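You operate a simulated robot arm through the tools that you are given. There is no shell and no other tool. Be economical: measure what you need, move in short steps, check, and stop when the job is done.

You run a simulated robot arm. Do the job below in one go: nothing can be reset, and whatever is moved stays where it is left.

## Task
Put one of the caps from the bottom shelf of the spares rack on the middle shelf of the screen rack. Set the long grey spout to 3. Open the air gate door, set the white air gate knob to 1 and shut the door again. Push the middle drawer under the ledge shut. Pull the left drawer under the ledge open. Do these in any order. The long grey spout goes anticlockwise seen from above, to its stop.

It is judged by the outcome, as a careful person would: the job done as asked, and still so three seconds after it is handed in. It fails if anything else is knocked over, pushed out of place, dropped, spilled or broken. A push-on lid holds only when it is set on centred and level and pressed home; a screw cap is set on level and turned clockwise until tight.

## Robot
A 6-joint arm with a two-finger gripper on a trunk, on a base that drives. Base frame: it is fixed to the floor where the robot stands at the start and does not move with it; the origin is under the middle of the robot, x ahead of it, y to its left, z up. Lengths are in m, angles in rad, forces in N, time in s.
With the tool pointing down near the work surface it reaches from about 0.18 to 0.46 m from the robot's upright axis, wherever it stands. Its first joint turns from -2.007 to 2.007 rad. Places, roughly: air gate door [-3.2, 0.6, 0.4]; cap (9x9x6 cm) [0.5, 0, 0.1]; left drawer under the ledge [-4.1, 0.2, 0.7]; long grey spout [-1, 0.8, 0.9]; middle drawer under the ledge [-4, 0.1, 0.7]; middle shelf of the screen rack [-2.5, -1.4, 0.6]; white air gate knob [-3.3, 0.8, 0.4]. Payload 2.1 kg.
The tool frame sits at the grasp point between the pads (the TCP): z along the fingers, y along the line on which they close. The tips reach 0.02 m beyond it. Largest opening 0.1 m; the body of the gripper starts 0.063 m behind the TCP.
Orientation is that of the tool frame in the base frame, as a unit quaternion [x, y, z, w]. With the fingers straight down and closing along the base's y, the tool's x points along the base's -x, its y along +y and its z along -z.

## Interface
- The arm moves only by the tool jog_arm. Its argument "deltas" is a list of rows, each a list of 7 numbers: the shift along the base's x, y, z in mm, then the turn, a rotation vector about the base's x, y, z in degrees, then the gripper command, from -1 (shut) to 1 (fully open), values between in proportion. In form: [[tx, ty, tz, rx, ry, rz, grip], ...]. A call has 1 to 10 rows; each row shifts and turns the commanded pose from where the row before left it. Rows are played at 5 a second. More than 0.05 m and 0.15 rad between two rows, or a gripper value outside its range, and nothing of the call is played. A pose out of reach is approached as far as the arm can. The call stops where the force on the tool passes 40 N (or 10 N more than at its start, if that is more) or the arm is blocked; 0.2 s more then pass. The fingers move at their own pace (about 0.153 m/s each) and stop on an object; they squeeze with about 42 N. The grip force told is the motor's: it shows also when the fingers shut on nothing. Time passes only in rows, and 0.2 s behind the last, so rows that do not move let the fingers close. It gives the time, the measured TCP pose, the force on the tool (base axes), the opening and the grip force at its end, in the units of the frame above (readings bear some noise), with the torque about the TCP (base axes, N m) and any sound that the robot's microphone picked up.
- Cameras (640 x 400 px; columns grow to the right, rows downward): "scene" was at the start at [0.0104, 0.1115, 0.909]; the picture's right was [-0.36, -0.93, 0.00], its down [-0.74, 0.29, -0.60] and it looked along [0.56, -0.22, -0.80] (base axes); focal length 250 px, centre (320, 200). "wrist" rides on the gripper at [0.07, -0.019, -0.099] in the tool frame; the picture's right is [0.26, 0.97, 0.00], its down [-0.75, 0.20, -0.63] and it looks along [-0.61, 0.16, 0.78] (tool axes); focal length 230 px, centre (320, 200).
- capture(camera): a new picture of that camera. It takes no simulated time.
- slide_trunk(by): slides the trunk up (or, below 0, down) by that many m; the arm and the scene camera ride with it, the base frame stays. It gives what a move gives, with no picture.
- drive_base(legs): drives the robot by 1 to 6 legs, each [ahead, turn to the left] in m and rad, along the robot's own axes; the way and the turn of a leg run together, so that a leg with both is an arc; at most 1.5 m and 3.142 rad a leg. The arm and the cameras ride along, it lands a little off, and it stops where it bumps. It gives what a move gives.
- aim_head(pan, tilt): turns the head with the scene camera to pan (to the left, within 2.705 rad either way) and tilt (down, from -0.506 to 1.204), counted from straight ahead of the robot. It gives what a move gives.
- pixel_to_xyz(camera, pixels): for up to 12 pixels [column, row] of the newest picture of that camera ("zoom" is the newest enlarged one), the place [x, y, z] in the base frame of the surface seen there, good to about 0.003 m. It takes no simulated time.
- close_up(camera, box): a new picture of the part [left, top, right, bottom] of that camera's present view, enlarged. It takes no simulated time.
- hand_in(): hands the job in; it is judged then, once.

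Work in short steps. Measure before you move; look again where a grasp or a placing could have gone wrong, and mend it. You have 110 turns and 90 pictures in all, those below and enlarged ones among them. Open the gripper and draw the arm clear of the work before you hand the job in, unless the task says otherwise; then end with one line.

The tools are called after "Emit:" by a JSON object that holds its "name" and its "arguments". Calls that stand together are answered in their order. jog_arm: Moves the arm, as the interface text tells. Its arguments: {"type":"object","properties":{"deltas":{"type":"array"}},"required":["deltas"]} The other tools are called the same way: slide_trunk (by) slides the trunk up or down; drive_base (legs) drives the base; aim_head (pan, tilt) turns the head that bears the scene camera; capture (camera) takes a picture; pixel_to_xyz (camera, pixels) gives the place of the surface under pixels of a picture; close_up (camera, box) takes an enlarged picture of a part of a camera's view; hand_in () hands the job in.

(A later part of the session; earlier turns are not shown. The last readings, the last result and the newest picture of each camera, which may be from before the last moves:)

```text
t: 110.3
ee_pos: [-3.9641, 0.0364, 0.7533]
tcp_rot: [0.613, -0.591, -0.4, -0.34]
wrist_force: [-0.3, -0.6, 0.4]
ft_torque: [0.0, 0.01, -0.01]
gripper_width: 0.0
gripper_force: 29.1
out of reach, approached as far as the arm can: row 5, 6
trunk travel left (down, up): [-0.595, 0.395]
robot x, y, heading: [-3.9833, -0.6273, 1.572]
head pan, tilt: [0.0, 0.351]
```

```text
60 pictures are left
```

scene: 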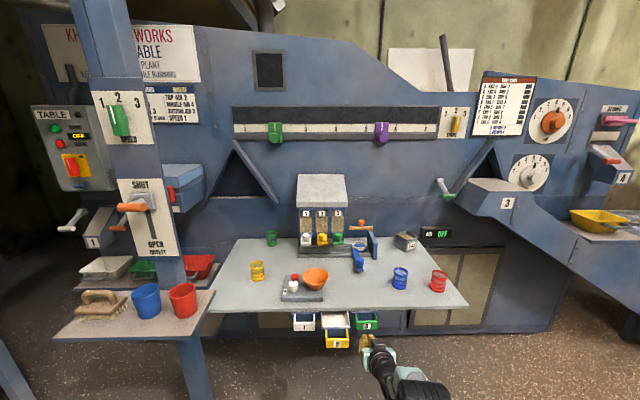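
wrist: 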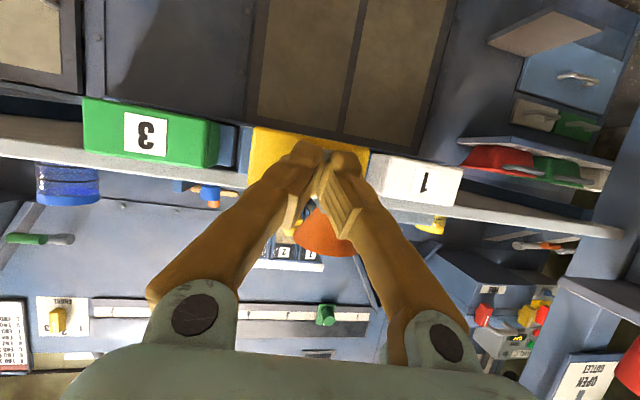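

The arm is at full stretch (tip y≈0.054, drawer partly in). I retract the arm 50 mm, drive 0.09 ahead, and continue pushing.

Emit:
{"name": "jog_arm", "arguments": {"deltas": [[0, -20, 0, 0, 0, 0, -1], [0, -30, 0, 0, 0, 0, -1]]}}

Emit:
{"name": "drive_base", "arguments": {"legs": [[0.06, 0]]}}

Emit:
{"name": "jog_arm", "arguments": {"deltas": [[0, 10, 0, 0, 0, 0, -1], [0, 8, 0, 0, 0, 0, -1], [0, 6, 0, 0, 0, 0, -1], [0, 6, 0, 0, 0, 0, -1], [0, 4, 0, 0, 0, 0, -1], [0, 0, 0, 0, 0, 0, -1]]}}

```text
t: 110.9
ee_pos: [-3.9629, -0.0141, 0.7549]
tcp_rot: [0.61, -0.592, -0.398, -0.345]
wrist_force: [-0.1, -1.1, 0.0]
ft_torque: [0.0, -0.02, 0.02]
gripper_width: 0.0
gripper_force: 29.2
trunk travel left (down, up): [-0.595, 0.395]
robot x, y, heading: [-3.983, -0.6238, 1.575]
head pan, tilt: [0.0, 0.351]
```

```text
t: 111.9
ee_pos: [-3.9628, 0.0458, 0.7539]
tcp_rot: [0.611, -0.591, -0.399, -0.343]
wrist_force: [-0.4, 0.5, -0.2]
ft_torque: [0.0, 0.02, 0.02]
gripper_width: 0.0
gripper_force: 29.4
trunk travel left (down, up): [-0.595, 0.395]
robot x, y, heading: [-3.9794, -0.561, 1.573]
head pan, tilt: [0.0, 0.351]
```

```text
t: 113.3
ee_pos: [-3.963, 0.074, 0.7541]
tcp_rot: [0.612, -0.592, -0.397, -0.342]
wrist_force: [-0.3, -33.1, -11.7]
ft_torque: [-0.14, 0.09, -0.19]
gripper_width: 0.0
gripper_force: 29.7
trunk travel left (down, up): [-0.595, 0.395]
robot x, y, heading: [-3.9826, -0.5614, 1.568]
head pan, tilt: [0.0, 0.351]
```

It is home against its stop (33 N). I back away, then swing the tool to point down for the left drawer.

Emit:
{"name": "jog_arm", "arguments": {"deltas": [[0, -20, 0, 0, 0, 0, -1], [0, -25, 0, 0, 0, 0, -1]]}}

Emit:
{"name": "drive_base", "arguments": {"legs": [[-0.06, 0]]}}

Emit:
{"name": "jog_arm", "arguments": {"deltas": [[0, -20, 8, -8, 0, 0, -1], [0, -25, 8, -8, 0, 0, -1], [0, -25, 8, -8, 0, 0, -1], [0, -25, 8, -8, 0, 0, -1], [0, -25, 8, -8, 0, 0, -1], [0, -25, 8, -8, 0, 0, -1], [0, -25, 8, -8, 0, 0, -1], [0, -20, 8, -8, 0, 0, -1], [0, 0, 0, 0, 0, 0, -1]]}}

Emit:
{"name": "aim_head", "arguments": {"pan": 0.0, "tilt": 0.7}}

Emit:
{"name": "capture", "arguments": {"camera": "scene"}}

```text
t: 113.9
ee_pos: [-3.9643, 0.0338, 0.7547]
tcp_rot: [0.611, -0.59, -0.4, -0.344]
wrist_force: [0.4, -0.7, -0.2]
ft_torque: [0.02, 0.02, -0.01]
gripper_width: 0.0
gripper_force: 29.4
trunk travel left (down, up): [-0.595, 0.395]
robot x, y, heading: [-3.9821, -0.5616, 1.572]
head pan, tilt: [0.0, 0.351]
```

```text
t: 114.9
ee_pos: [-3.9636, -0.0288, 0.755]
tcp_rot: [0.611, -0.592, -0.398, -0.343]
wrist_force: [0.3, -0.6, 0.6]
ft_torque: [0.01, -0.01, 0.01]
gripper_width: 0.0
gripper_force: 29.3
trunk travel left (down, up): [-0.595, 0.395]
robot x, y, heading: [-3.9811, -0.6233, 1.57]
head pan, tilt: [0.0, 0.351]
```

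```text
t: 116.9
ee_pos: [-3.9716, -0.202, 0.8141]
tcp_rot: [-0.701, 0.71, 0.063, -0.016]
wrist_force: [-0.4, -0.5, -0.1]
ft_torque: [0.03, -0.01, 0.03]
gripper_width: 0.0
gripper_force: 29.6
out of reach, approached as far as the arm can: row 3, 4
trunk travel left (down, up): [-0.595, 0.395]
robot x, y, heading: [-3.9799, -0.6204, 1.573]
head pan, tilt: [0.0, 0.351]
```

```text
t: 117.7
ee_pos: [-3.9723, -0.2001, 0.814]
tcp_rot: [-0.701, 0.71, 0.062, -0.017]
wrist_force: [-0.3, 0.0, -0.3]
ft_torque: [0.03, -0.01, -0.02]
gripper_width: 0.0001
gripper_force: 29.9
trunk travel left (down, up): [-0.595, 0.395]
robot x, y, heading: [-3.9837, -0.6244, 1.58]
head pan, tilt: [0.0, 0.7]
```

```text
59 pictures are left
```

scene: 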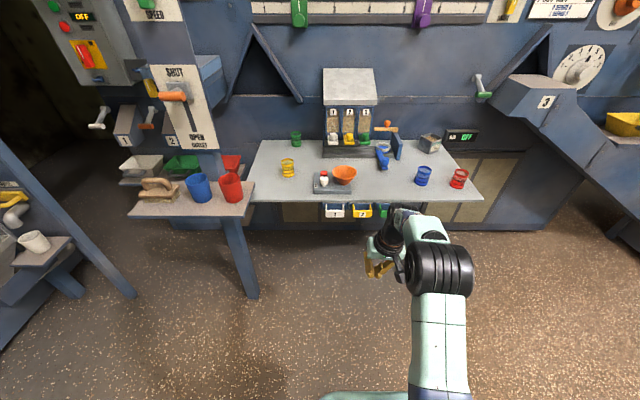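

The tool points nearly down. I take an enlarged picture of the drawers to check drawer 2 and aim at pocket 1.

Emit:
{"name": "close_up", "arguments": {"camera": "scene", "box": [310, 180, 400, 230]}}

Emit:
{"name": "pixel_to_xyz", "arguments": {"camera": "zoom", "pixels": [[175, 215], [175, 185], [110, 190], [240, 195], [370, 215], [370, 190], [175, 165], [300, 165], [175, 120], [310, 140], [510, 215], [90, 200]]}}

```text
7.11 times, centred on (355, 205) of scene
```

zoom: 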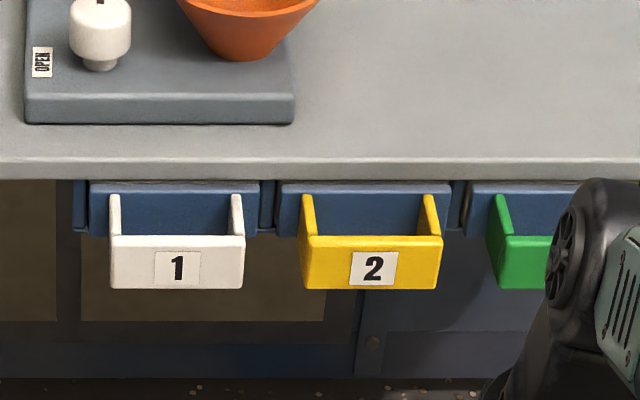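

```text
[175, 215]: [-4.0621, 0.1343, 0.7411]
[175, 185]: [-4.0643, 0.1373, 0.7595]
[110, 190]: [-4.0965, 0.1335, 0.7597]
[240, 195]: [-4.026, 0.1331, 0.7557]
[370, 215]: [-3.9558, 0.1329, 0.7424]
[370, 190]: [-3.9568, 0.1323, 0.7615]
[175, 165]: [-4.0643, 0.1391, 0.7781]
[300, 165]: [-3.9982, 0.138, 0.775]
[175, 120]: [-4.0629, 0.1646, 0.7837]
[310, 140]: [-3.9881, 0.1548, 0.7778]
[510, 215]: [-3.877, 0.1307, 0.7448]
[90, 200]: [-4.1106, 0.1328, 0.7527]
```

Drawer 2's face is flush with the others (y 0.133). For drawer 1, pocket centre is about (-4.063, 0.116), plate top z≈0.765. I straighten and raise the tool, drive ahead and shift left.

Emit:
{"name": "jog_arm", "arguments": {"deltas": [[-20, 0, 15, -4, -6, 0, -1], [-35, 0, 15, 0, 0, 0, -1], [-36, 0, 0, 0, 0, 0, -1], [0, 0, 0, 0, 0, 0, -1]]}}

Emit:
{"name": "drive_base", "arguments": {"legs": [[0.27, 0]]}}

Emit:
{"name": "capture", "arguments": {"camera": "wrist"}}

```text
t: 118.7
ee_pos: [-4.0645, -0.2016, 0.842]
tcp_rot: [-0.702, 0.712, 0.001, -0.004]
wrist_force: [0.1, -0.2, 0.4]
ft_torque: [-0.03, 0.0, 0.0]
gripper_width: 0.0001
gripper_force: 30.1
trunk travel left (down, up): [-0.595, 0.395]
robot x, y, heading: [-3.982, -0.625, 1.578]
head pan, tilt: [0.0, 0.7]
```

```text
t: 120.6
ee_pos: [-4.0672, 0.0709, 0.8419]
tcp_rot: [-0.703, 0.711, 0.001, -0.004]
wrist_force: [0.1, 0.4, -0.2]
ft_torque: [-0.03, 0.0, 0.02]
gripper_width: 0.0
gripper_force: 29.3
trunk travel left (down, up): [-0.595, 0.395]
robot x, y, heading: [-3.9833, -0.3552, 1.576]
head pan, tilt: [0.0, 0.7]
```

```text
57 pictures are left
```

wrist: 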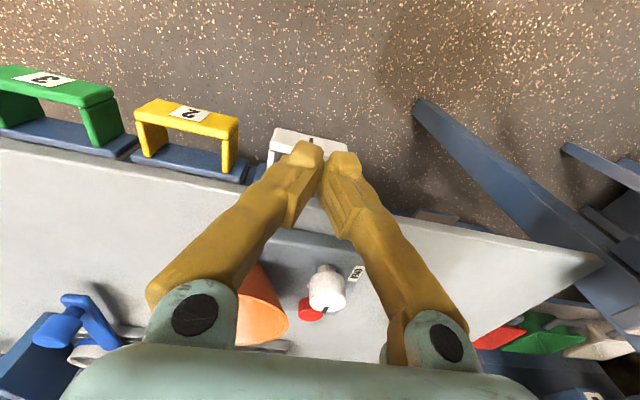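

I centre over pocket 1 and descend.

Emit:
{"name": "jog_arm", "arguments": {"deltas": [[4, 22, 0, 0, 0, 0, -1], [0, 22, 0, 0, 0, 0, -1], [0, 0, -20, 0, 0, 0, -1], [0, 0, -20, 0, 0, 0, -1], [0, 0, 0, 0, 0, 0, -1]]}}

Emit:
{"name": "capture", "arguments": {"camera": "wrist"}}

```text
t: 121.8
ee_pos: [-4.0626, 0.1124, 0.8012]
tcp_rot: [-0.704, 0.71, 0.001, -0.004]
wrist_force: [-1.0, -0.3, -0.2]
ft_torque: [0.02, 0.02, 0.01]
gripper_width: 0.0
gripper_force: 29.8
out of reach, approached as far as the arm can: row 2
trunk travel left (down, up): [-0.595, 0.395]
robot x, y, heading: [-3.9802, -0.3533, 1.58]
head pan, tilt: [0.0, 0.7]
```

```text
56 pictures are left
```

wrist: 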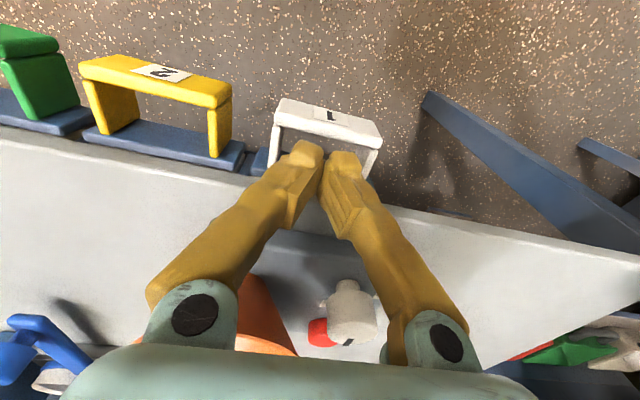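

Tip is over the pocket. I descend 40 mm with a 3 mm shift in.

Emit:
{"name": "jog_arm", "arguments": {"deltas": [[0, 3, -12, 0, 0, 0, -1], [0, 0, -12, 0, 0, 0, -1], [0, 0, -12, 0, 0, 0, -1], [0, 0, -6, 0, 0, 0, -1], [0, 0, 0, 0, 0, 0, -1]]}}

Emit:
{"name": "capture", "arguments": {"camera": "wrist"}}

```text
t: 123.0
ee_pos: [-4.0611, 0.1157, 0.7604]
tcp_rot: [-0.704, 0.71, 0.001, -0.004]
wrist_force: [-1.2, -0.1, -0.6]
ft_torque: [0.04, -0.02, 0.03]
gripper_width: 0.0001
gripper_force: 29.4
trunk travel left (down, up): [-0.595, 0.395]
robot x, y, heading: [-3.9825, -0.3522, 1.574]
head pan, tilt: [0.0, 0.7]
```

```text
55 pictures are left
```

wrist: 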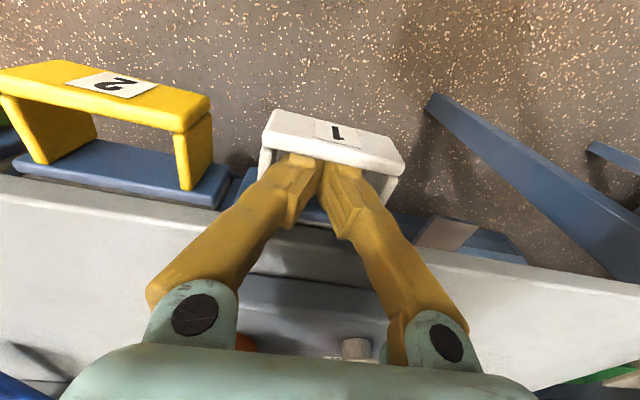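

Tip is in the pocket, 2–3 cm deep. I pull towards the robot.

Emit:
{"name": "jog_arm", "arguments": {"deltas": [[0, -10, 0, 0, 0, 0, -1], [0, -10, 0, 0, 0, 0, -1], [0, -12, 0, 0, 0, 0, -1], [0, -12, 0, 0, 0, 0, -1], [0, -12, 0, 0, 0, 0, -1], [0, -12, 0, 0, 0, 0, -1], [0, -12, 0, 0, 0, 0, -1], [0, 0, 0, 0, 0, 0, -1]]}}

Emit:
{"name": "capture", "arguments": {"camera": "wrist"}}

```text
t: 124.8
ee_pos: [-4.0637, 0.0333, 0.7588]
tcp_rot: [-0.704, 0.71, 0.002, -0.004]
wrist_force: [-0.4, 0.4, -0.3]
ft_torque: [0.0, 0.0, -0.02]
gripper_width: 0.0001
gripper_force: 30.0
trunk travel left (down, up): [-0.595, 0.395]
robot x, y, heading: [-3.9841, -0.3505, 1.575]
head pan, tilt: [0.0, 0.7]
```

```text
54 pictures are left
```

wrist: 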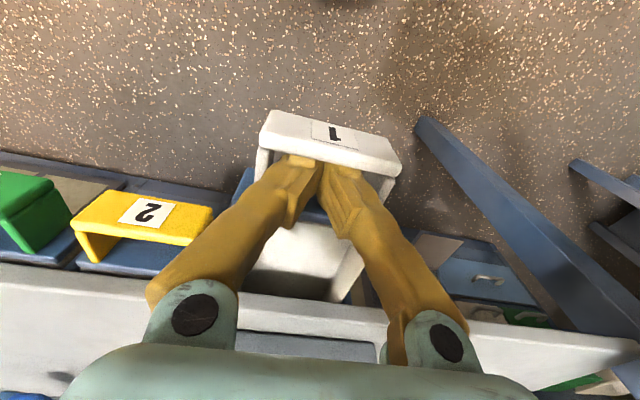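

It is out about 7 cm with no stop felt. I pull a little further, watching force for the stop.

Emit:
{"name": "jog_arm", "arguments": {"deltas": [[0, -8, 0, 0, 0, 0, -1], [0, -8, 0, 0, 0, 0, -1], [0, -8, 0, 0, 0, 0, -1], [0, 0, 0, 0, 0, 0, -1]]}}

```text
t: 125.8
ee_pos: [-4.0608, 0.0094, 0.7606]
tcp_rot: [-0.704, 0.71, 0.001, -0.004]
wrist_force: [-0.5, -0.3, -0.9]
ft_torque: [-0.02, 0.01, 0.02]
gripper_width: 0.0
gripper_force: 29.6
trunk travel left (down, up): [-0.595, 0.395]
robot x, y, heading: [-3.9829, -0.3475, 1.576]
head pan, tilt: [0.0, 0.7]
```

Emit:
{"name": "jog_arm", "arguments": {"deltas": [[0, -8, 0, 0, 0, 0, -1], [0, -8, 0, 0, 0, 0, -1], [0, 0, 0, 0, 0, 0, -1]]}}

Emit:
{"name": "capture", "arguments": {"camera": "wrist"}}

```text
t: 126.6
ee_pos: [-4.0633, -0.0054, 0.7592]
tcp_rot: [-0.703, 0.711, 0.001, -0.003]
wrist_force: [0.5, 0.0, -0.2]
ft_torque: [0.0, 0.02, -0.01]
gripper_width: 0.0001
gripper_force: 29.2
trunk travel left (down, up): [-0.595, 0.395]
robot x, y, heading: [-3.9819, -0.3516, 1.582]
head pan, tilt: [0.0, 0.7]
```

```text
53 pictures are left
```

wrist: 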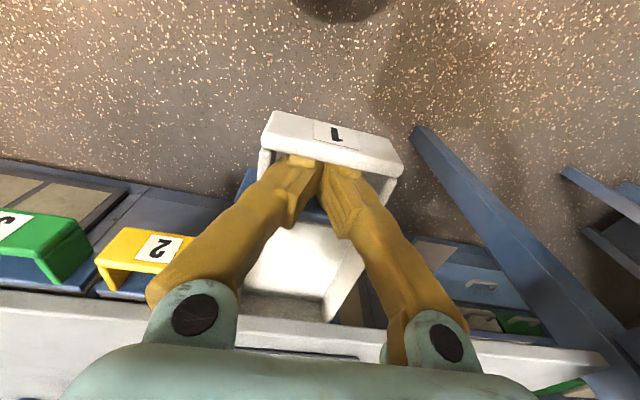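

About 11.5 cm out. I check for the stop with a last small pull.

Emit:
{"name": "jog_arm", "arguments": {"deltas": [[0, -5, 0, 0, 0, 0, -1], [0, -5, 0, 0, 0, 0, -1], [0, -5, 0, 0, 0, 0, -1], [0, 0, 0, 0, 0, 0, -1]]}}

```text
t: 127.5
ee_pos: [-4.0633, -0.01, 0.7615]
tcp_rot: [-0.704, 0.71, 0.012, 0.002]
wrist_force: [1.8, 17.6, -1.2]
ft_torque: [0.22, -0.01, 0.08]
gripper_width: 0.0059
gripper_force: 29.4
trunk travel left (down, up): [-0.595, 0.395]
robot x, y, heading: [-3.9824, -0.3497, 1.573]
head pan, tilt: [0.0, 0.7]
stopped in row 4: the force on the tool passed its limit at 42 N (the readings are from after the stop); the commanded pose is now the measured one
```

Stop reached: the drawer is fully open. I ease off and lift out.

Emit:
{"name": "jog_arm", "arguments": {"deltas": [[0, 4, 0, 0, 0, 0, -1], [0, 0, 15, 0, 0, 0, -1], [0, 0, 20, 0, 0, 0, -1], [0, 0, 25, 0, 0, 0, -1], [0, 0, 0, 0, 0, 0, -1]]}}

Emit:
{"name": "drive_base", "arguments": {"legs": [[-0.35, 0]]}}

Emit:
{"name": "aim_head", "arguments": {"pan": -0.5, "tilt": 0.5}}

Emit:
{"name": "capture", "arguments": {"camera": "scene"}}

```text
t: 128.7
ee_pos: [-4.0623, -0.0118, 0.8211]
tcp_rot: [-0.703, 0.711, 0.009, 0.001]
wrist_force: [-0.7, -0.3, 0.6]
ft_torque: [-0.01, 0.01, 0.03]
gripper_width: 0.0
gripper_force: 29.1
trunk travel left (down, up): [-0.595, 0.395]
robot x, y, heading: [-3.9801, -0.3507, 1.578]
head pan, tilt: [0.0, 0.7]
```

```text
t: 130.9
ee_pos: [-4.0628, -0.362, 0.8205]
tcp_rot: [0.707, -0.707, -0.009, -0.002]
wrist_force: [0.5, 0.1, 0.1]
ft_torque: [-0.02, -0.01, 0.01]
gripper_width: 0.0001
gripper_force: 29.5
trunk travel left (down, up): [-0.595, 0.395]
robot x, y, heading: [-3.9776, -0.6984, 1.582]
head pan, tilt: [0.0, 0.7]
```

```text
t: 131.9
ee_pos: [-4.0625, -0.3605, 0.8212]
tcp_rot: [-0.707, 0.707, 0.008, 0.002]
wrist_force: [1.5, 0.0, 0.0]
ft_torque: [0.01, -0.02, -0.02]
gripper_width: 0.0
gripper_force: 29.5
trunk travel left (down, up): [-0.595, 0.395]
robot x, y, heading: [-3.9805, -0.6987, 1.59]
head pan, tilt: [-0.499, 0.499]
```

```text
52 pictures are left
```

scene: 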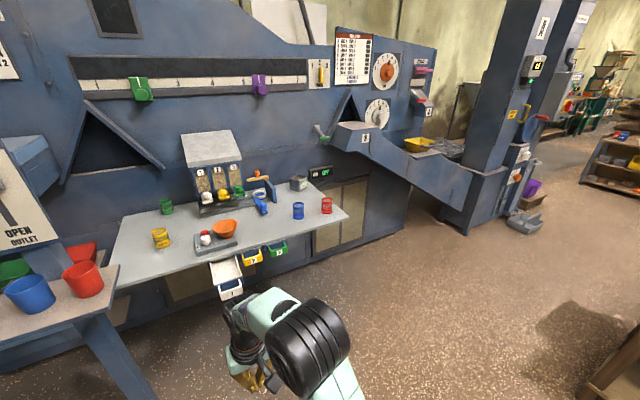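

Drawers done. Now I drive over to face the air gate door at x≈-3.25.

Emit:
{"name": "drive_base", "arguments": {"legs": [[0, -1.14], [0.78, 0], [0, 1.12]]}}

Emit:
{"name": "aim_head", "arguments": {"pan": 0.0, "tilt": 0.55}}

Emit:
{"name": "capture", "arguments": {"camera": "scene"}}

```text
t: 141.8
ee_pos: [-3.3431, -0.0339, 0.8211]
tcp_rot: [-0.697, 0.717, 0.009, 0.002]
wrist_force: [-0.3, -0.5, -0.8]
ft_torque: [0.0, 0.02, -0.01]
gripper_width: 0.0
gripper_force: 29.9
trunk travel left (down, up): [-0.595, 0.395]
robot x, y, heading: [-3.2699, -0.3721, 1.558]
head pan, tilt: [-0.499, 0.499]
```

```text
t: 142.8
ee_pos: [-3.3425, -0.0353, 0.8211]
tcp_rot: [-0.698, 0.716, 0.008, 0.001]
wrist_force: [-0.1, 0.2, 0.6]
ft_torque: [0.01, -0.02, 0.02]
gripper_width: 0.0
gripper_force: 29.8
trunk travel left (down, up): [-0.595, 0.395]
robot x, y, heading: [-3.2676, -0.3764, 1.559]
head pan, tilt: [0.0, 0.55]
```

```text
51 pictures are left
```

scene: 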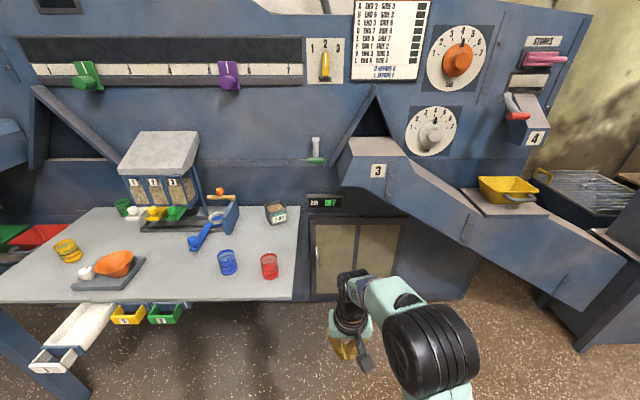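

The door is at (355,250), a handle seemingly at (316,255). I enlarge and measure.

Emit:
{"name": "close_up", "arguments": {"camera": "scene", "box": [290, 185, 450, 300]}}

Emit:
{"name": "pixel_to_xyz", "arguments": {"camera": "scene", "pixels": [[330, 250], [380, 250], [310, 230], [402, 230], [330, 285], [345, 260], [300, 290], [317, 258], [360, 170], [450, 240], [475, 295], [440, 225]]}}

```text
3.48 times, centred on (370, 242) of scene
```

zoom: 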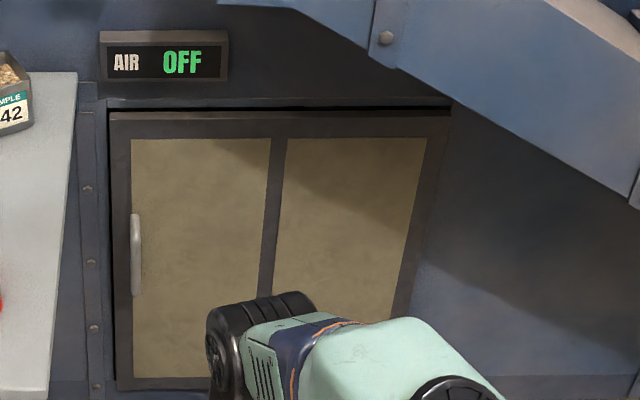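

```text
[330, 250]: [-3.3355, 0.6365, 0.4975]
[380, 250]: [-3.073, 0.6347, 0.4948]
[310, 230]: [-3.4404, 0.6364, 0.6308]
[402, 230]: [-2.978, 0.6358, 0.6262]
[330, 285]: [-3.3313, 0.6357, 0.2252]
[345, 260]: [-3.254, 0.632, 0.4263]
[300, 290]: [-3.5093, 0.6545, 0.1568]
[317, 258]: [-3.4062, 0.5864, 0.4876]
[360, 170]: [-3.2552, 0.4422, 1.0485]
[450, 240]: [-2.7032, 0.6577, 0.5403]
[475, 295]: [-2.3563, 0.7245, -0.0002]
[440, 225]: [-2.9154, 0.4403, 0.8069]
```

Door spans x -3.45…-2.97 at y 0.636, hinged right; a vertical bar handle is at (-3.405, 0.586, z 0.40–0.53). I lower the trunk and pitch the tool to about 45° forward.

Emit:
{"name": "slide_trunk", "arguments": {"by": -0.33}}

Emit:
{"name": "jog_arm", "arguments": {"deltas": [[12, 25, 0, 8, 0, 0, 0], [12, 25, 0, 8, 0, 0, 0], [12, 25, 0, 8, 0, 0, 0], [12, 25, 0, 8, 0, 0, 0], [12, 25, 0, 8, 0, 0, 0], [12, 25, 0, 8, 0, 0, 0], [0, 0, 0, 0, 0, 0, 0]]}}

```text
t: 146.0
ee_pos: [-3.3423, -0.034, 0.4909]
tcp_rot: [-0.697, 0.717, 0.009, 0.001]
wrist_force: [0.3, 0.3, -0.1]
ft_torque: [0.02, 0.01, 0.03]
gripper_width: 0.0
gripper_force: 29.6
trunk travel left (down, up): [-0.265, 0.725]
robot x, y, heading: [-3.2676, -0.378, 1.557]
head pan, tilt: [0.0, 0.55]
```

```text
t: 147.6
ee_pos: [-3.2697, 0.1139, 0.4905]
tcp_rot: [-0.636, 0.651, 0.299, 0.286]
wrist_force: [0.5, -0.2, -0.5]
ft_torque: [0.0, -0.02, 0.0]
gripper_width: 0.0498
gripper_force: 0.1
out of reach, approached as far as the arm can: row 5
trunk travel left (down, up): [-0.265, 0.725]
robot x, y, heading: [-3.2674, -0.3755, 1.559]
head pan, tilt: [0.0, 0.55]
```

Pitch is about 49° at radius 0.49. I drive up to a standoff from the handle with heading 1.85.

Emit:
{"name": "drive_base", "arguments": {"legs": [[0, -0.05], [0.39, 0], [0, 0.343]]}}

Emit:
{"name": "capture", "arguments": {"camera": "wrist"}}

Emit:
{"name": "aim_head", "arguments": {"pan": 0.15, "tilt": 0.8}}

Emit:
{"name": "capture", "arguments": {"camera": "scene"}}

```text
t: 151.5
ee_pos: [-3.3917, 0.4807, 0.4897]
tcp_rot: [0.726, -0.549, -0.339, -0.237]
wrist_force: [-0.4, 0.8, -0.4]
ft_torque: [-0.02, -0.03, 0.0]
gripper_width: 0.0497
gripper_force: 0.2
trunk travel left (down, up): [-0.265, 0.725]
robot x, y, heading: [-3.2488, 0.0145, 1.855]
head pan, tilt: [0.0, 0.55]
```

```text
49 pictures are left
```

wrist: 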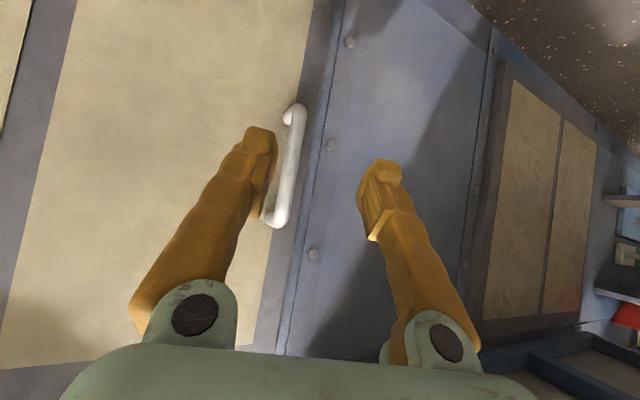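

```text
t: 152.3
ee_pos: [-3.393, 0.4811, 0.4909]
tcp_rot: [0.726, -0.55, -0.338, -0.237]
wrist_force: [-0.2, 0.5, -1.4]
ft_torque: [0.02, 0.0, -0.01]
gripper_width: 0.0501
gripper_force: 0.0
trunk travel left (down, up): [-0.265, 0.725]
robot x, y, heading: [-3.2441, 0.011, 1.853]
head pan, tilt: [0.15, 0.799]
```

```text
48 pictures are left
```

scene: 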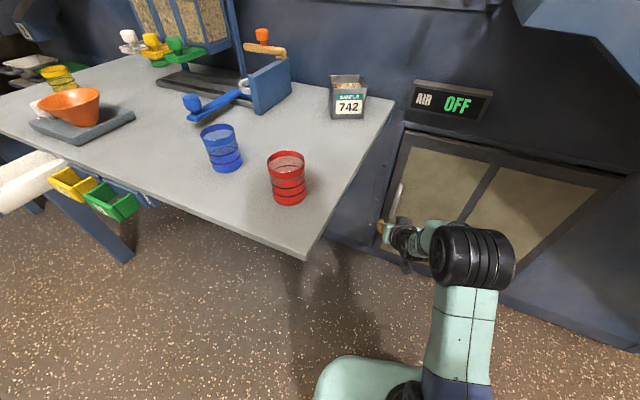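

I measure the handle bar in the wrist picture, from (297,115) to (280,220).

Emit:
{"name": "pixel_to_xyz", "arguments": {"camera": "wrist", "pixels": [[297, 125], [292, 160], [287, 190], [281, 215], [285, 118], [268, 222]]}}

```text
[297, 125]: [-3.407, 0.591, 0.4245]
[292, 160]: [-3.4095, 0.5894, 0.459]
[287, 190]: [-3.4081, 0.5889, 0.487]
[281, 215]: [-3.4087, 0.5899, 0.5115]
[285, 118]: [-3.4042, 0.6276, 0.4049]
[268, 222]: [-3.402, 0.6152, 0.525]
```

Bar centre ≈ (-3.408, 0.592), z 0.41–0.525. I drive 0.055 ahead, then jog onto it.

Emit:
{"name": "drive_base", "arguments": {"legs": [[0.055, 0]]}}

```text
t: 153.2
ee_pos: [-3.407, 0.534, 0.4895]
tcp_rot: [0.726, -0.549, -0.339, -0.237]
wrist_force: [0.5, 0.7, 0.1]
ft_torque: [0.03, -0.01, 0.01]
gripper_width: 0.0502
gripper_force: 0.1
trunk travel left (down, up): [-0.265, 0.725]
robot x, y, heading: [-3.2603, 0.0682, 1.856]
head pan, tilt: [0.15, 0.799]
```

Emit:
{"name": "jog_arm", "arguments": {"deltas": [[0, 18, -8, 0, 0, 0, 0], [0, 18, -8, 0, 0, 0, 0], [0, 18, -4, 0, 0, 0, 0], [0, 4, 0, 0, 0, 0, 0], [0, 0, 0, 0, 0, 0, 0]]}}

Emit:
{"name": "capture", "arguments": {"camera": "wrist"}}

```text
t: 154.4
ee_pos: [-3.4085, 0.5941, 0.4705]
tcp_rot: [0.726, -0.549, -0.339, -0.238]
wrist_force: [-0.3, 0.7, -0.9]
ft_torque: [0.0, 0.03, 0.02]
gripper_width: 0.05
gripper_force: 0.2
trunk travel left (down, up): [-0.265, 0.725]
robot x, y, heading: [-3.2633, 0.0697, 1.856]
head pan, tilt: [0.15, 0.799]
```

```text
47 pictures are left
```

wrist: 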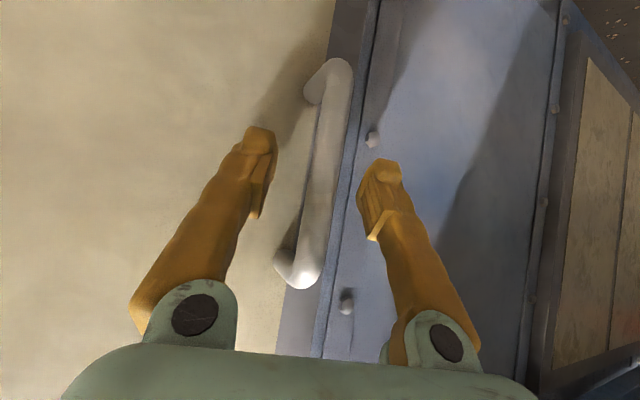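

The bar lies between the pads. I close and pull along the door's arc.

Emit:
{"name": "jog_arm", "arguments": {"deltas": [[0, 0, 0, 0, 0, 0, -1], [0, 0, 0, 0, 0, 0, -1], [2, -19, 0, 0, 0, 0, -1], [3, -19, 0, 0, 0, 0, -1], [4, -19, 0, 0, 0, 0, -1], [5, -18.5, 0, 0, 0, 0, -1], [6, -18, 0, 0, 0, 0, -1], [6.5, -18, 0, 0, 0, 0, -1], [0, 0, 0, 0, 0, 0, -1]]}}

Emit:
{"name": "capture", "arguments": {"camera": "wrist"}}

```text
t: 156.4
ee_pos: [-3.3798, 0.4812, 0.4695]
tcp_rot: [0.726, -0.55, -0.338, -0.236]
wrist_force: [10.7, 3.1, -2.3]
ft_torque: [0.02, -0.28, -0.05]
gripper_width: 0.0145
gripper_force: 41.3
trunk travel left (down, up): [-0.265, 0.725]
robot x, y, heading: [-3.2634, 0.0665, 1.854]
head pan, tilt: [0.15, 0.799]
```

```text
46 pictures are left
```

wrist: 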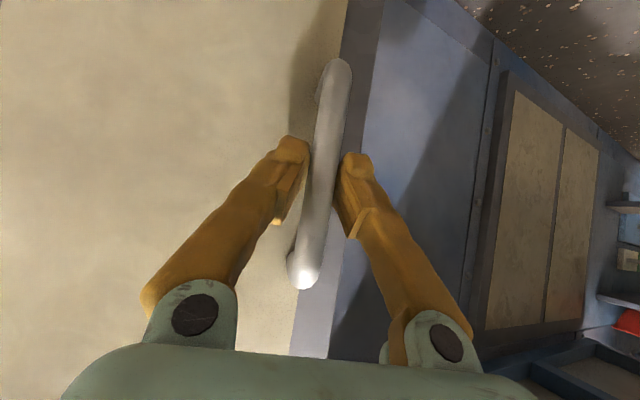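

The door follows, now at about 15°. I keep pulling along the arc with the arm, easing towards +x.

Emit:
{"name": "jog_arm", "arguments": {"deltas": [[8, -8, 0, 0, 0, 2, -1], [8, -16, 0, 0, 0, 3, -1], [9, -17, 0, 0, 0, 3, -1], [10, -17, 0, 0, 0, 3, -1], [11, -16, 0, 0, 0, 3, -1], [0, 0, 0, 0, 0, 0, -1]]}}

```text
t: 157.1
ee_pos: [-3.3687, 0.4543, 0.4703]
tcp_rot: [0.757, -0.505, -0.353, -0.218]
wrist_force: [-24.3, -11.4, 11.4]
ft_torque: [-0.85, -0.05, 0.09]
gripper_width: 0.0149
gripper_force: 41.0
out of reach, approached as far as the arm can: row 3
trunk travel left (down, up): [-0.265, 0.725]
robot x, y, heading: [-3.255, 0.0655, 1.866]
head pan, tilt: [0.15, 0.799]
stopped in row 3: the force on the tool passed its limit at 42 N (the readings are from after the stop); the commanded pose is now the measured one
```

Arm's inner limit reached at ≈19°. I reverse the base on a matching arc, still gripping, to get to about 31°.

Emit:
{"name": "drive_base", "arguments": {"legs": [[-0.045, -0.028], [-0.044, -0.028]]}}

Emit:
{"name": "capture", "arguments": {"camera": "wrist"}}

```text
t: 158.3
ee_pos: [-3.3432, 0.4071, 0.4688]
tcp_rot: [0.752, -0.513, -0.354, -0.217]
wrist_force: [-30.9, -19.2, 9.6]
ft_torque: [-0.26, 0.21, 0.18]
gripper_width: 0.0146
gripper_force: 41.1
trunk travel left (down, up): [-0.265, 0.725]
robot x, y, heading: [-3.2476, 0.0232, 1.843]
head pan, tilt: [0.15, 0.799]
stopped in leg 2: the force on the tool passed its limit at 43 N (the readings are from after the stop); the commanded pose is now the measured one
```

```text
45 pictures are left
```

wrist: 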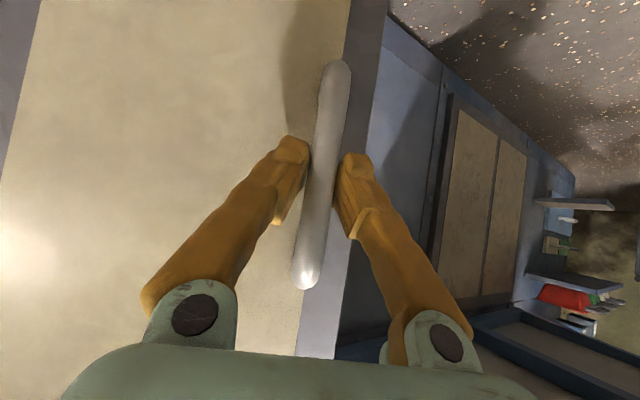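

The door is at about 26°. I release, back up, and then use the closed fingertips to push the free edge towards +x.

Emit:
{"name": "jog_arm", "arguments": {"deltas": [[0, 0, 0, 0, 0, 0, 0], [0, 0, 0, 0, 0, 0, 0]]}}

Emit:
{"name": "drive_base", "arguments": {"legs": [[-0.12, 0]]}}

Emit:
{"name": "aim_head", "arguments": {"pan": 0.0, "tilt": 0.8}}

Emit:
{"name": "capture", "arguments": {"camera": "scene"}}

```text
t: 158.9
ee_pos: [-3.3388, 0.4115, 0.468]
tcp_rot: [0.748, -0.518, -0.353, -0.217]
wrist_force: [0.0, 0.5, 0.1]
ft_torque: [0.01, 0.02, -0.01]
gripper_width: 0.0501
gripper_force: 0.1
trunk travel left (down, up): [-0.265, 0.725]
robot x, y, heading: [-3.2464, 0.0225, 1.839]
head pan, tilt: [0.15, 0.799]
```

```text
t: 160.2
ee_pos: [-3.3054, 0.2934, 0.4683]
tcp_rot: [0.748, -0.518, -0.353, -0.216]
wrist_force: [-0.3, 0.3, 0.2]
ft_torque: [0.0, -0.03, 0.03]
gripper_width: 0.0501
gripper_force: 0.0
trunk travel left (down, up): [-0.265, 0.725]
robot x, y, heading: [-3.2164, -0.0929, 1.841]
head pan, tilt: [0.15, 0.799]
```

```text
t: 160.9
ee_pos: [-3.3054, 0.2932, 0.4679]
tcp_rot: [0.748, -0.519, -0.353, -0.217]
wrist_force: [-0.6, -0.2, -0.2]
ft_torque: [0.0, 0.01, -0.01]
gripper_width: 0.05
gripper_force: 0.0
trunk travel left (down, up): [-0.265, 0.725]
robot x, y, heading: [-3.2155, -0.0982, 1.837]
head pan, tilt: [0.0, 0.799]
```

```text
44 pictures are left
```

scene: 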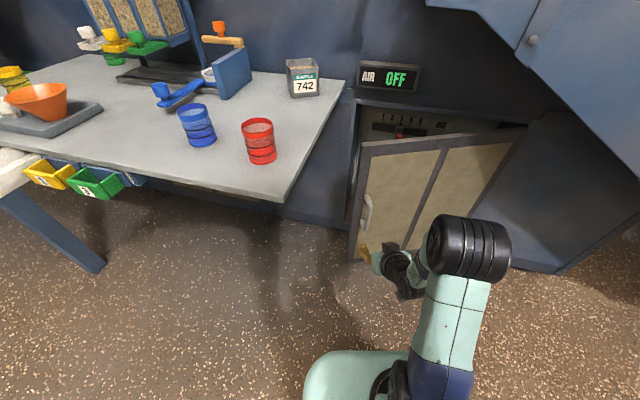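

The door stays ajar, and a dial is visible inside at (400,125). I measure the door edge and the inside.

Emit:
{"name": "pixel_to_xyz", "arguments": {"camera": "scene", "pixels": [[367, 155], [360, 200], [520, 132], [400, 131], [385, 118], [440, 125], [355, 130], [285, 198], [345, 90]]}}

Emit:
{"name": "close_up", "arguments": {"camera": "scene", "box": [340, 90, 500, 190]}}

```text
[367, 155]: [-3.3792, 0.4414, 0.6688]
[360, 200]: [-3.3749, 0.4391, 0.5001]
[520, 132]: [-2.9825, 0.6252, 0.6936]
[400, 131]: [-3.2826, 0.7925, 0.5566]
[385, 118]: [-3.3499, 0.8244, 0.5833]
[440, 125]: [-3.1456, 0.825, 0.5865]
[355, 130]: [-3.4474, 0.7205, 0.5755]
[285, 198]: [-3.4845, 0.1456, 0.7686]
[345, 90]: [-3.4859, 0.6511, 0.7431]
```

```text
4.00 times, centred on (420, 140) of scene
```

zoom: 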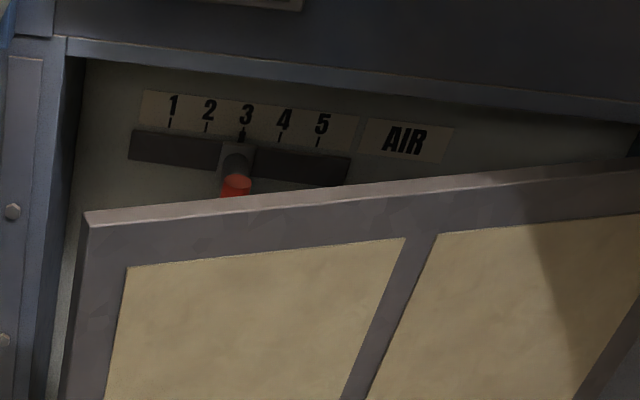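

I close the fingers, go left round the free edge and forward beside it.

Emit:
{"name": "jog_arm", "arguments": {"deltas": [[-25, 0, 0, 0, 0, 0, -1], [-35, 0, 0, 0, 0, 0, -1], [-35, 0, 0, 0, 0, 0, -1], [-35, 0, 0, 0, 0, 0, -1], [0, 35, 0, 0, 0, 0, -1], [0, 40, 0, 0, 0, 0, -1], [0, 40, 0, 0, 0, 0, -1], [0, 40, 0, 0, 0, 0, -1], [0, 0, 0, 0, 0, 0, -1]]}}

Emit:
{"name": "capture", "arguments": {"camera": "wrist"}}

```text
t: 162.9
ee_pos: [-3.4366, 0.4478, 0.4668]
tcp_rot: [0.748, -0.52, -0.351, -0.217]
wrist_force: [-2.6, -1.2, -2.3]
ft_torque: [0.07, -0.03, -0.12]
gripper_width: 0.0
gripper_force: 29.8
trunk travel left (down, up): [-0.265, 0.725]
robot x, y, heading: [-3.2163, -0.0971, 1.843]
head pan, tilt: [0.0, 0.799]
```

```text
42 pictures are left
```

wrist: 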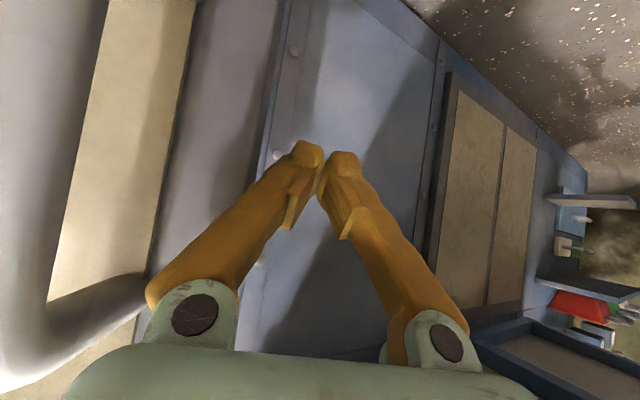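

The closed fingers would let the body touch the handle first, so I open the fingers wide (outer face leads), yaw the tool right, and move in deeper.

Emit:
{"name": "jog_arm", "arguments": {"deltas": [[-15, -10, 0, 0, 0, -8, -0.5], [-15, 0, 0, 0, 0, -8, 0.2], [-15, 0, 0, 0, 0, -8, 1], [0, 20, 0, 0, 0, 0, 1], [0, 20, 0, 0, 0, 0, 1], [0, 15, 0, 0, 0, 0, 1], [0, 0, 0, 0, 0, 0, 1]]}}

Emit:
{"name": "capture", "arguments": {"camera": "wrist"}}

```text
t: 164.5
ee_pos: [-3.473, 0.5073, 0.4804]
tcp_rot: [0.71, -0.537, -0.368, -0.269]
wrist_force: [-57.6, -18.9, -9.0]
ft_torque: [0.23, 0.2, -1.57]
gripper_width: 0.0758
gripper_force: 0.0
out of reach, approached as far as the arm can: row 1, 2, 3
trunk travel left (down, up): [-0.265, 0.725]
robot x, y, heading: [-3.2153, -0.096, 1.862]
head pan, tilt: [0.0, 0.799]
stopped in row 7: the force on the tool passed its limit at 41 N (the readings are from after the stop); the commanded pose is now the measured one
```

```text
41 pictures are left
```

wrist: 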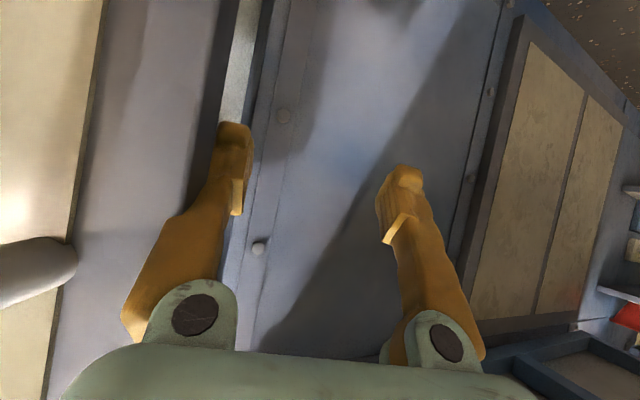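

The right finger lies against the door's free edge. I push along the opening direction (+x, −y).

Emit:
{"name": "jog_arm", "arguments": {"deltas": [[6, -12, 0, 0, 0, 0, 1], [12, -12, 0, 0, 0, 0, 1], [14, -12, 0, 0, 0, 0, 1], [14, -12, 0, 0, 0, 0, 1], [0, 0, 0, 0, 0, 0, 1]]}}

Emit:
{"name": "capture", "arguments": {"camera": "wrist"}}

```text
t: 164.8
ee_pos: [-3.4689, 0.4973, 0.4855]
tcp_rot: [0.707, -0.523, -0.379, -0.286]
wrist_force: [-61.8, -20.5, -34.2]
ft_torque: [0.38, 1.46, -1.82]
gripper_width: 0.074
gripper_force: 0.1
trunk travel left (down, up): [-0.265, 0.725]
robot x, y, heading: [-3.2159, -0.0947, 1.893]
head pan, tilt: [0.0, 0.799]
stopped in row 1: the arm was blocked; the commanded pose is now the measured one
```

```text
40 pictures are left
```

wrist: 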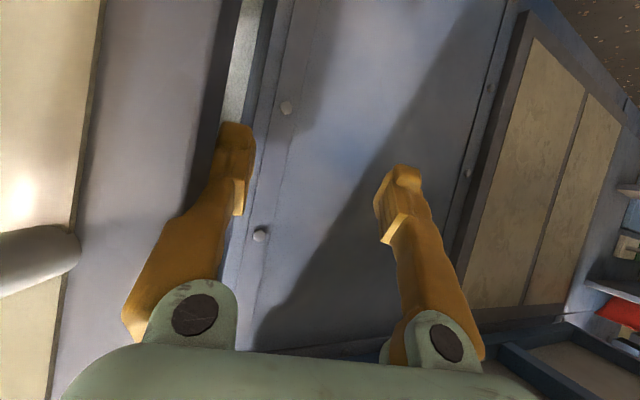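

It is blocked; I look at the whole scene to see the contact.

Emit:
{"name": "capture", "arguments": {"camera": "scene"}}

Emit:
{"name": "close_up", "arguments": {"camera": "scene", "box": [240, 80, 480, 300]}}

```text
39 pictures are left
```

scene: 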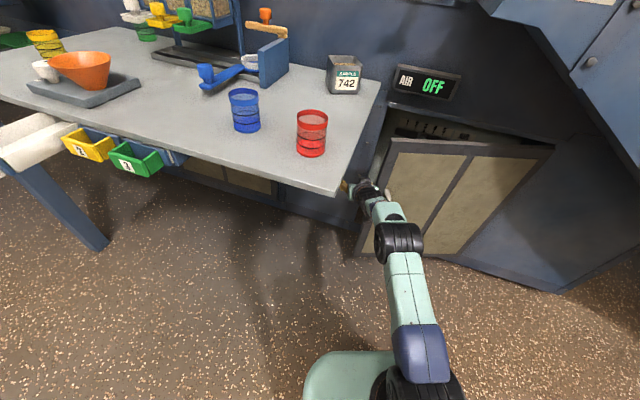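

```text
1.82 times, centred on (360, 190) of scene
```

zoom: 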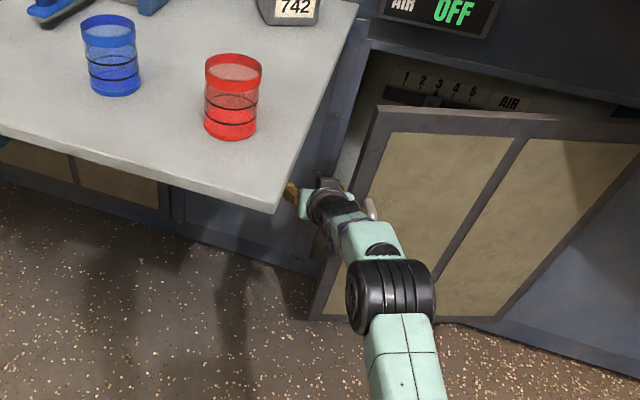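

The gripper points left and wedges the edge. Better: hook the door from above with the tool pointing down behind its top edge (z 0.69). I retreat first.

Emit:
{"name": "jog_arm", "arguments": {"deltas": [[-8, 0, 0, 0, 0, 0, 0.5], [-8, -20, 0, 0, 0, 0, 0], [-5, -35, 0, 0, 0, 0, 0], [0, -40, 0, 0, 0, 0, 0], [0, -40, 0, 0, 0, 0, -1], [0, -40, 0, 0, 0, 0, -1]]}}

```text
t: 165.2
ee_pos: [-3.4661, 0.498, 0.5043]
tcp_rot: [0.684, -0.523, -0.426, -0.276]
wrist_force: [-66.2, -23.4, -30.1]
ft_torque: [0.86, -0.02, -1.92]
gripper_width: 0.0547
gripper_force: 0.2
trunk travel left (down, up): [-0.265, 0.725]
robot x, y, heading: [-3.2198, -0.0914, 1.926]
head pan, tilt: [0.0, 0.799]
stopped in row 1: the arm was blocked; the commanded pose is now the measured one
```

The tool is pressed against the door edge from its right; a small base turn left should free it.

Emit:
{"name": "drive_base", "arguments": {"legs": [[0, 0.06]]}}

```text
t: 165.9
ee_pos: [-3.5041, 0.5112, 0.4861]
tcp_rot: [0.695, -0.503, -0.47, -0.208]
wrist_force: [-4.1, 0.1, 1.3]
ft_torque: [-0.11, -0.29, -0.31]
gripper_width: 0.075
gripper_force: 0.1
trunk travel left (down, up): [-0.265, 0.725]
robot x, y, heading: [-3.2461, -0.0436, 2.238]
head pan, tilt: [0.0, 0.799]
stopped in leg 1: the robot was blocked; the commanded pose is now the measured one
```

The base swung further than asked and stopped. I look again.

Emit:
{"name": "capture", "arguments": {"camera": "scene"}}

Emit:
{"name": "capture", "arguments": {"camera": "wrist"}}

```text
37 pictures are left
```

scene: 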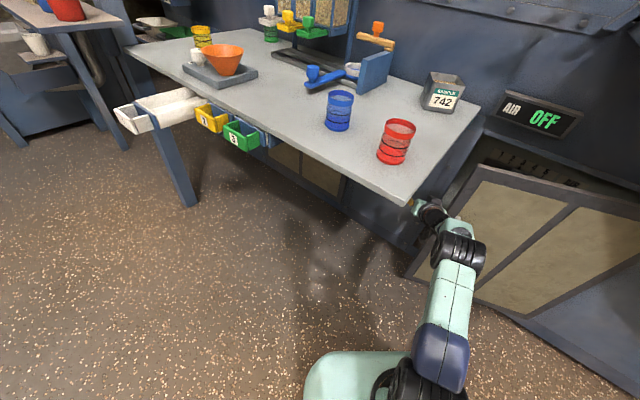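

```text
36 pictures are left
```

wrist: 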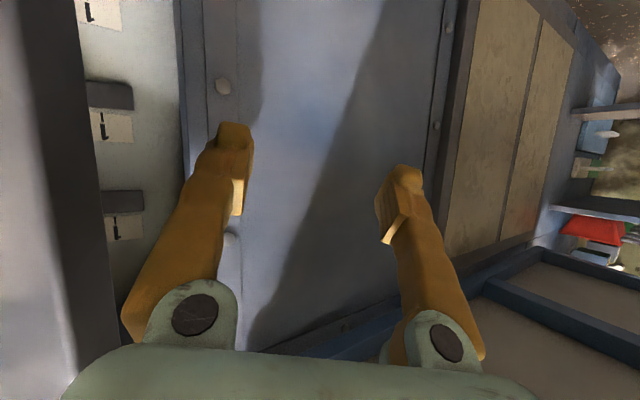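

The gripper is free now, left of the door edge. I back straight out in −y.

Emit:
{"name": "jog_arm", "arguments": {"deltas": [[0, -20, 0, 0, 0, 0, 0], [0, -25, 0, 0, 0, 0, -1], [0, -25, 0, 0, 0, 0, -1], [0, -25, 0, 0, 0, 0, -1], [0, 0, 0, 0, 0, 0, -1]]}}

```text
t: 166.2
ee_pos: [-3.4989, 0.5368, 0.4654]
tcp_rot: [0.693, -0.508, -0.484, -0.168]
wrist_force: [-5.4, -1.1, 1.5]
ft_torque: [-0.04, -0.37, -0.42]
gripper_width: 0.0502
gripper_force: 0.1
trunk travel left (down, up): [-0.265, 0.725]
robot x, y, heading: [-3.2628, -0.0272, 2.361]
head pan, tilt: [0.0, 0.799]
stopped in row 1: the force on the tool passed its limit at 122 N (the readings are from after the stop); the commanded pose is now the measured one
```

The tool resists as if hooked. I look before moving again.

Emit:
{"name": "capture", "arguments": {"camera": "wrist"}}

Emit:
{"name": "aim_head", "arguments": {"pan": -0.3, "tilt": 0.9}}

Emit:
{"name": "close_up", "arguments": {"camera": "scene", "box": [220, 40, 480, 240]}}

```text
35 pictures are left
```

wrist: 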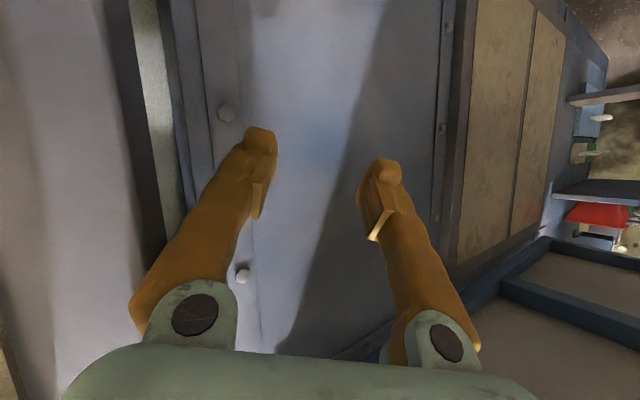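

```text
t: 167.0
ee_pos: [-3.4886, 0.5244, 0.4631]
tcp_rot: [0.696, -0.503, -0.485, -0.167]
wrist_force: [-77.2, -25.3, -22.1]
ft_torque: [1.27, -0.75, -3.58]
gripper_width: 0.0423
gripper_force: 0.0
trunk travel left (down, up): [-0.265, 0.725]
robot x, y, heading: [-3.2474, -0.0447, 2.289]
head pan, tilt: [-0.3, 0.901]
```

```text
2.00 times, centred on (350, 140) of scene
```

zoom: 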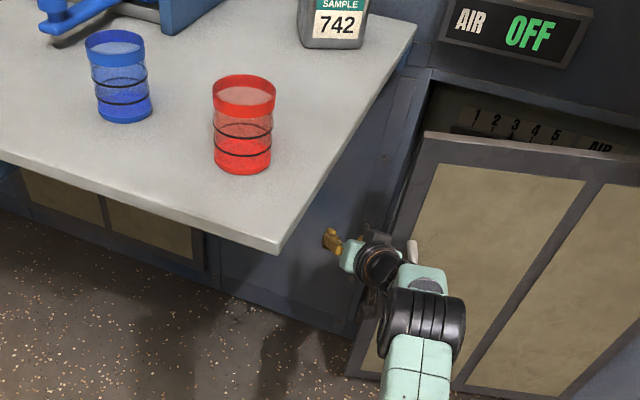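

The base wants to turn back right and presses the tool on the door edge/handle. I set the base heading slightly left to relieve that, then check the forces.

Emit:
{"name": "drive_base", "arguments": {"legs": [[0, 0.06]]}}

Emit:
{"name": "jog_arm", "arguments": {"deltas": [[0, 0, 0, 0, 0, 0, -1], [0, 0, 0, 0, 0, 0, -1]]}}

```text
t: 167.7
ee_pos: [-3.4893, 0.52, 0.4321]
tcp_rot: [0.704, -0.496, -0.497, -0.111]
wrist_force: [-76.3, -27.4, 36.7]
ft_torque: [0.16, -8.88, -6.02]
gripper_width: 0.0469
gripper_force: 0.1
trunk travel left (down, up): [-0.265, 0.725]
robot x, y, heading: [-3.2587, -0.0327, 2.394]
head pan, tilt: [-0.3, 0.901]
stopped in leg 1: the robot was blocked; the commanded pose is now the measured one
```

```text
t: 168.0
ee_pos: [-3.4956, 0.5215, 0.4134]
tcp_rot: [0.705, -0.497, -0.501, -0.076]
wrist_force: [-83.5, -30.3, 24.4]
ft_torque: [0.13, -6.53, -7.05]
gripper_width: 0.0
gripper_force: 19.6
trunk travel left (down, up): [-0.265, 0.725]
robot x, y, heading: [-3.2698, -0.0245, 2.46]
head pan, tilt: [-0.3, 0.901]
stopped in row 1: the force on the tool passed its limit at 112 N (the readings are from after the stop); the commanded pose is now the measured one
```

Even idle rows let the pressure build; the door pushes the tool towards (−x, −y). I try a small yield in exactly that direction.

Emit:
{"name": "jog_arm", "arguments": {"deltas": [[-10, -5, 0, 0, 0, 0, -1]]}}

Emit:
{"name": "aim_head", "arguments": {"pan": -0.5, "tilt": 0.9}}

Emit:
{"name": "close_up", "arguments": {"camera": "scene", "box": [220, 60, 420, 220]}}

```text
t: 168.3
ee_pos: [-3.4916, 0.5084, 0.4084]
tcp_rot: [0.701, -0.503, -0.503, -0.058]
wrist_force: [-69.4, -28.5, 31.6]
ft_torque: [-0.16, -6.7, -5.94]
gripper_width: 0.0
gripper_force: 29.0
trunk travel left (down, up): [-0.265, 0.725]
robot x, y, heading: [-3.2721, -0.0209, 2.497]
head pan, tilt: [-0.3, 0.901]
stopped in row 1: the arm was blocked; the commanded pose is now the measured one
```

```text
t: 169.0
ee_pos: [-3.4891, 0.5025, 0.4089]
tcp_rot: [0.7, -0.503, -0.505, -0.053]
wrist_force: [-54.9, -21.8, 41.7]
ft_torque: [-1.03, -6.22, -3.24]
gripper_width: 0.0001
gripper_force: 28.9
trunk travel left (down, up): [-0.265, 0.725]
robot x, y, heading: [-3.2753, -0.0226, 2.521]
head pan, tilt: [-0.499, 0.901]
```

```text
2.50 times, centred on (320, 140) of scene
```

zoom: 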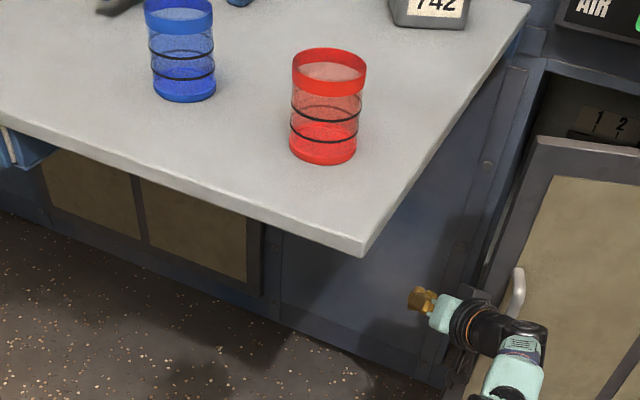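

Now visible: the gripper is outside the door, left of the handle, with free space to its left. I turn the base further left so that it swings clear.

Emit:
{"name": "drive_base", "arguments": {"legs": [[0, 0.2]]}}

```text
t: 169.8
ee_pos: [-3.497, 0.5029, 0.375]
tcp_rot: [0.688, -0.523, -0.503, 0.006]
wrist_force: [-93.7, -39.1, 10.1]
ft_torque: [1.12, -5.03, -7.77]
gripper_width: 0.0
gripper_force: 29.6
trunk travel left (down, up): [-0.265, 0.725]
robot x, y, heading: [-3.2926, -0.0115, 2.662]
head pan, tilt: [-0.499, 0.901]
stopped in leg 1: the robot was blocked; the commanded pose is now the measured one
```

Still wedged. I take a full scene view to see the whole forearm against the ledge.

Emit:
{"name": "capture", "arguments": {"camera": "scene"}}

Emit:
{"name": "capture", "arguments": {"camera": "wrist"}}

```text
32 pictures are left
```

scene: 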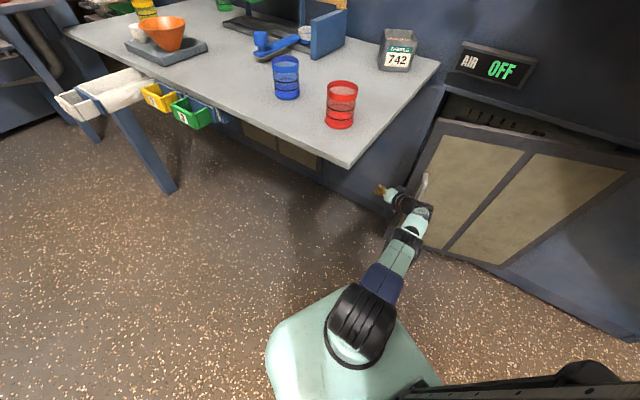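

```text
31 pictures are left
```

wrist: 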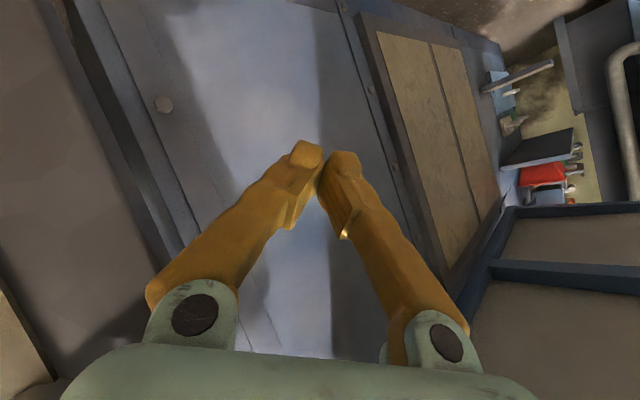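

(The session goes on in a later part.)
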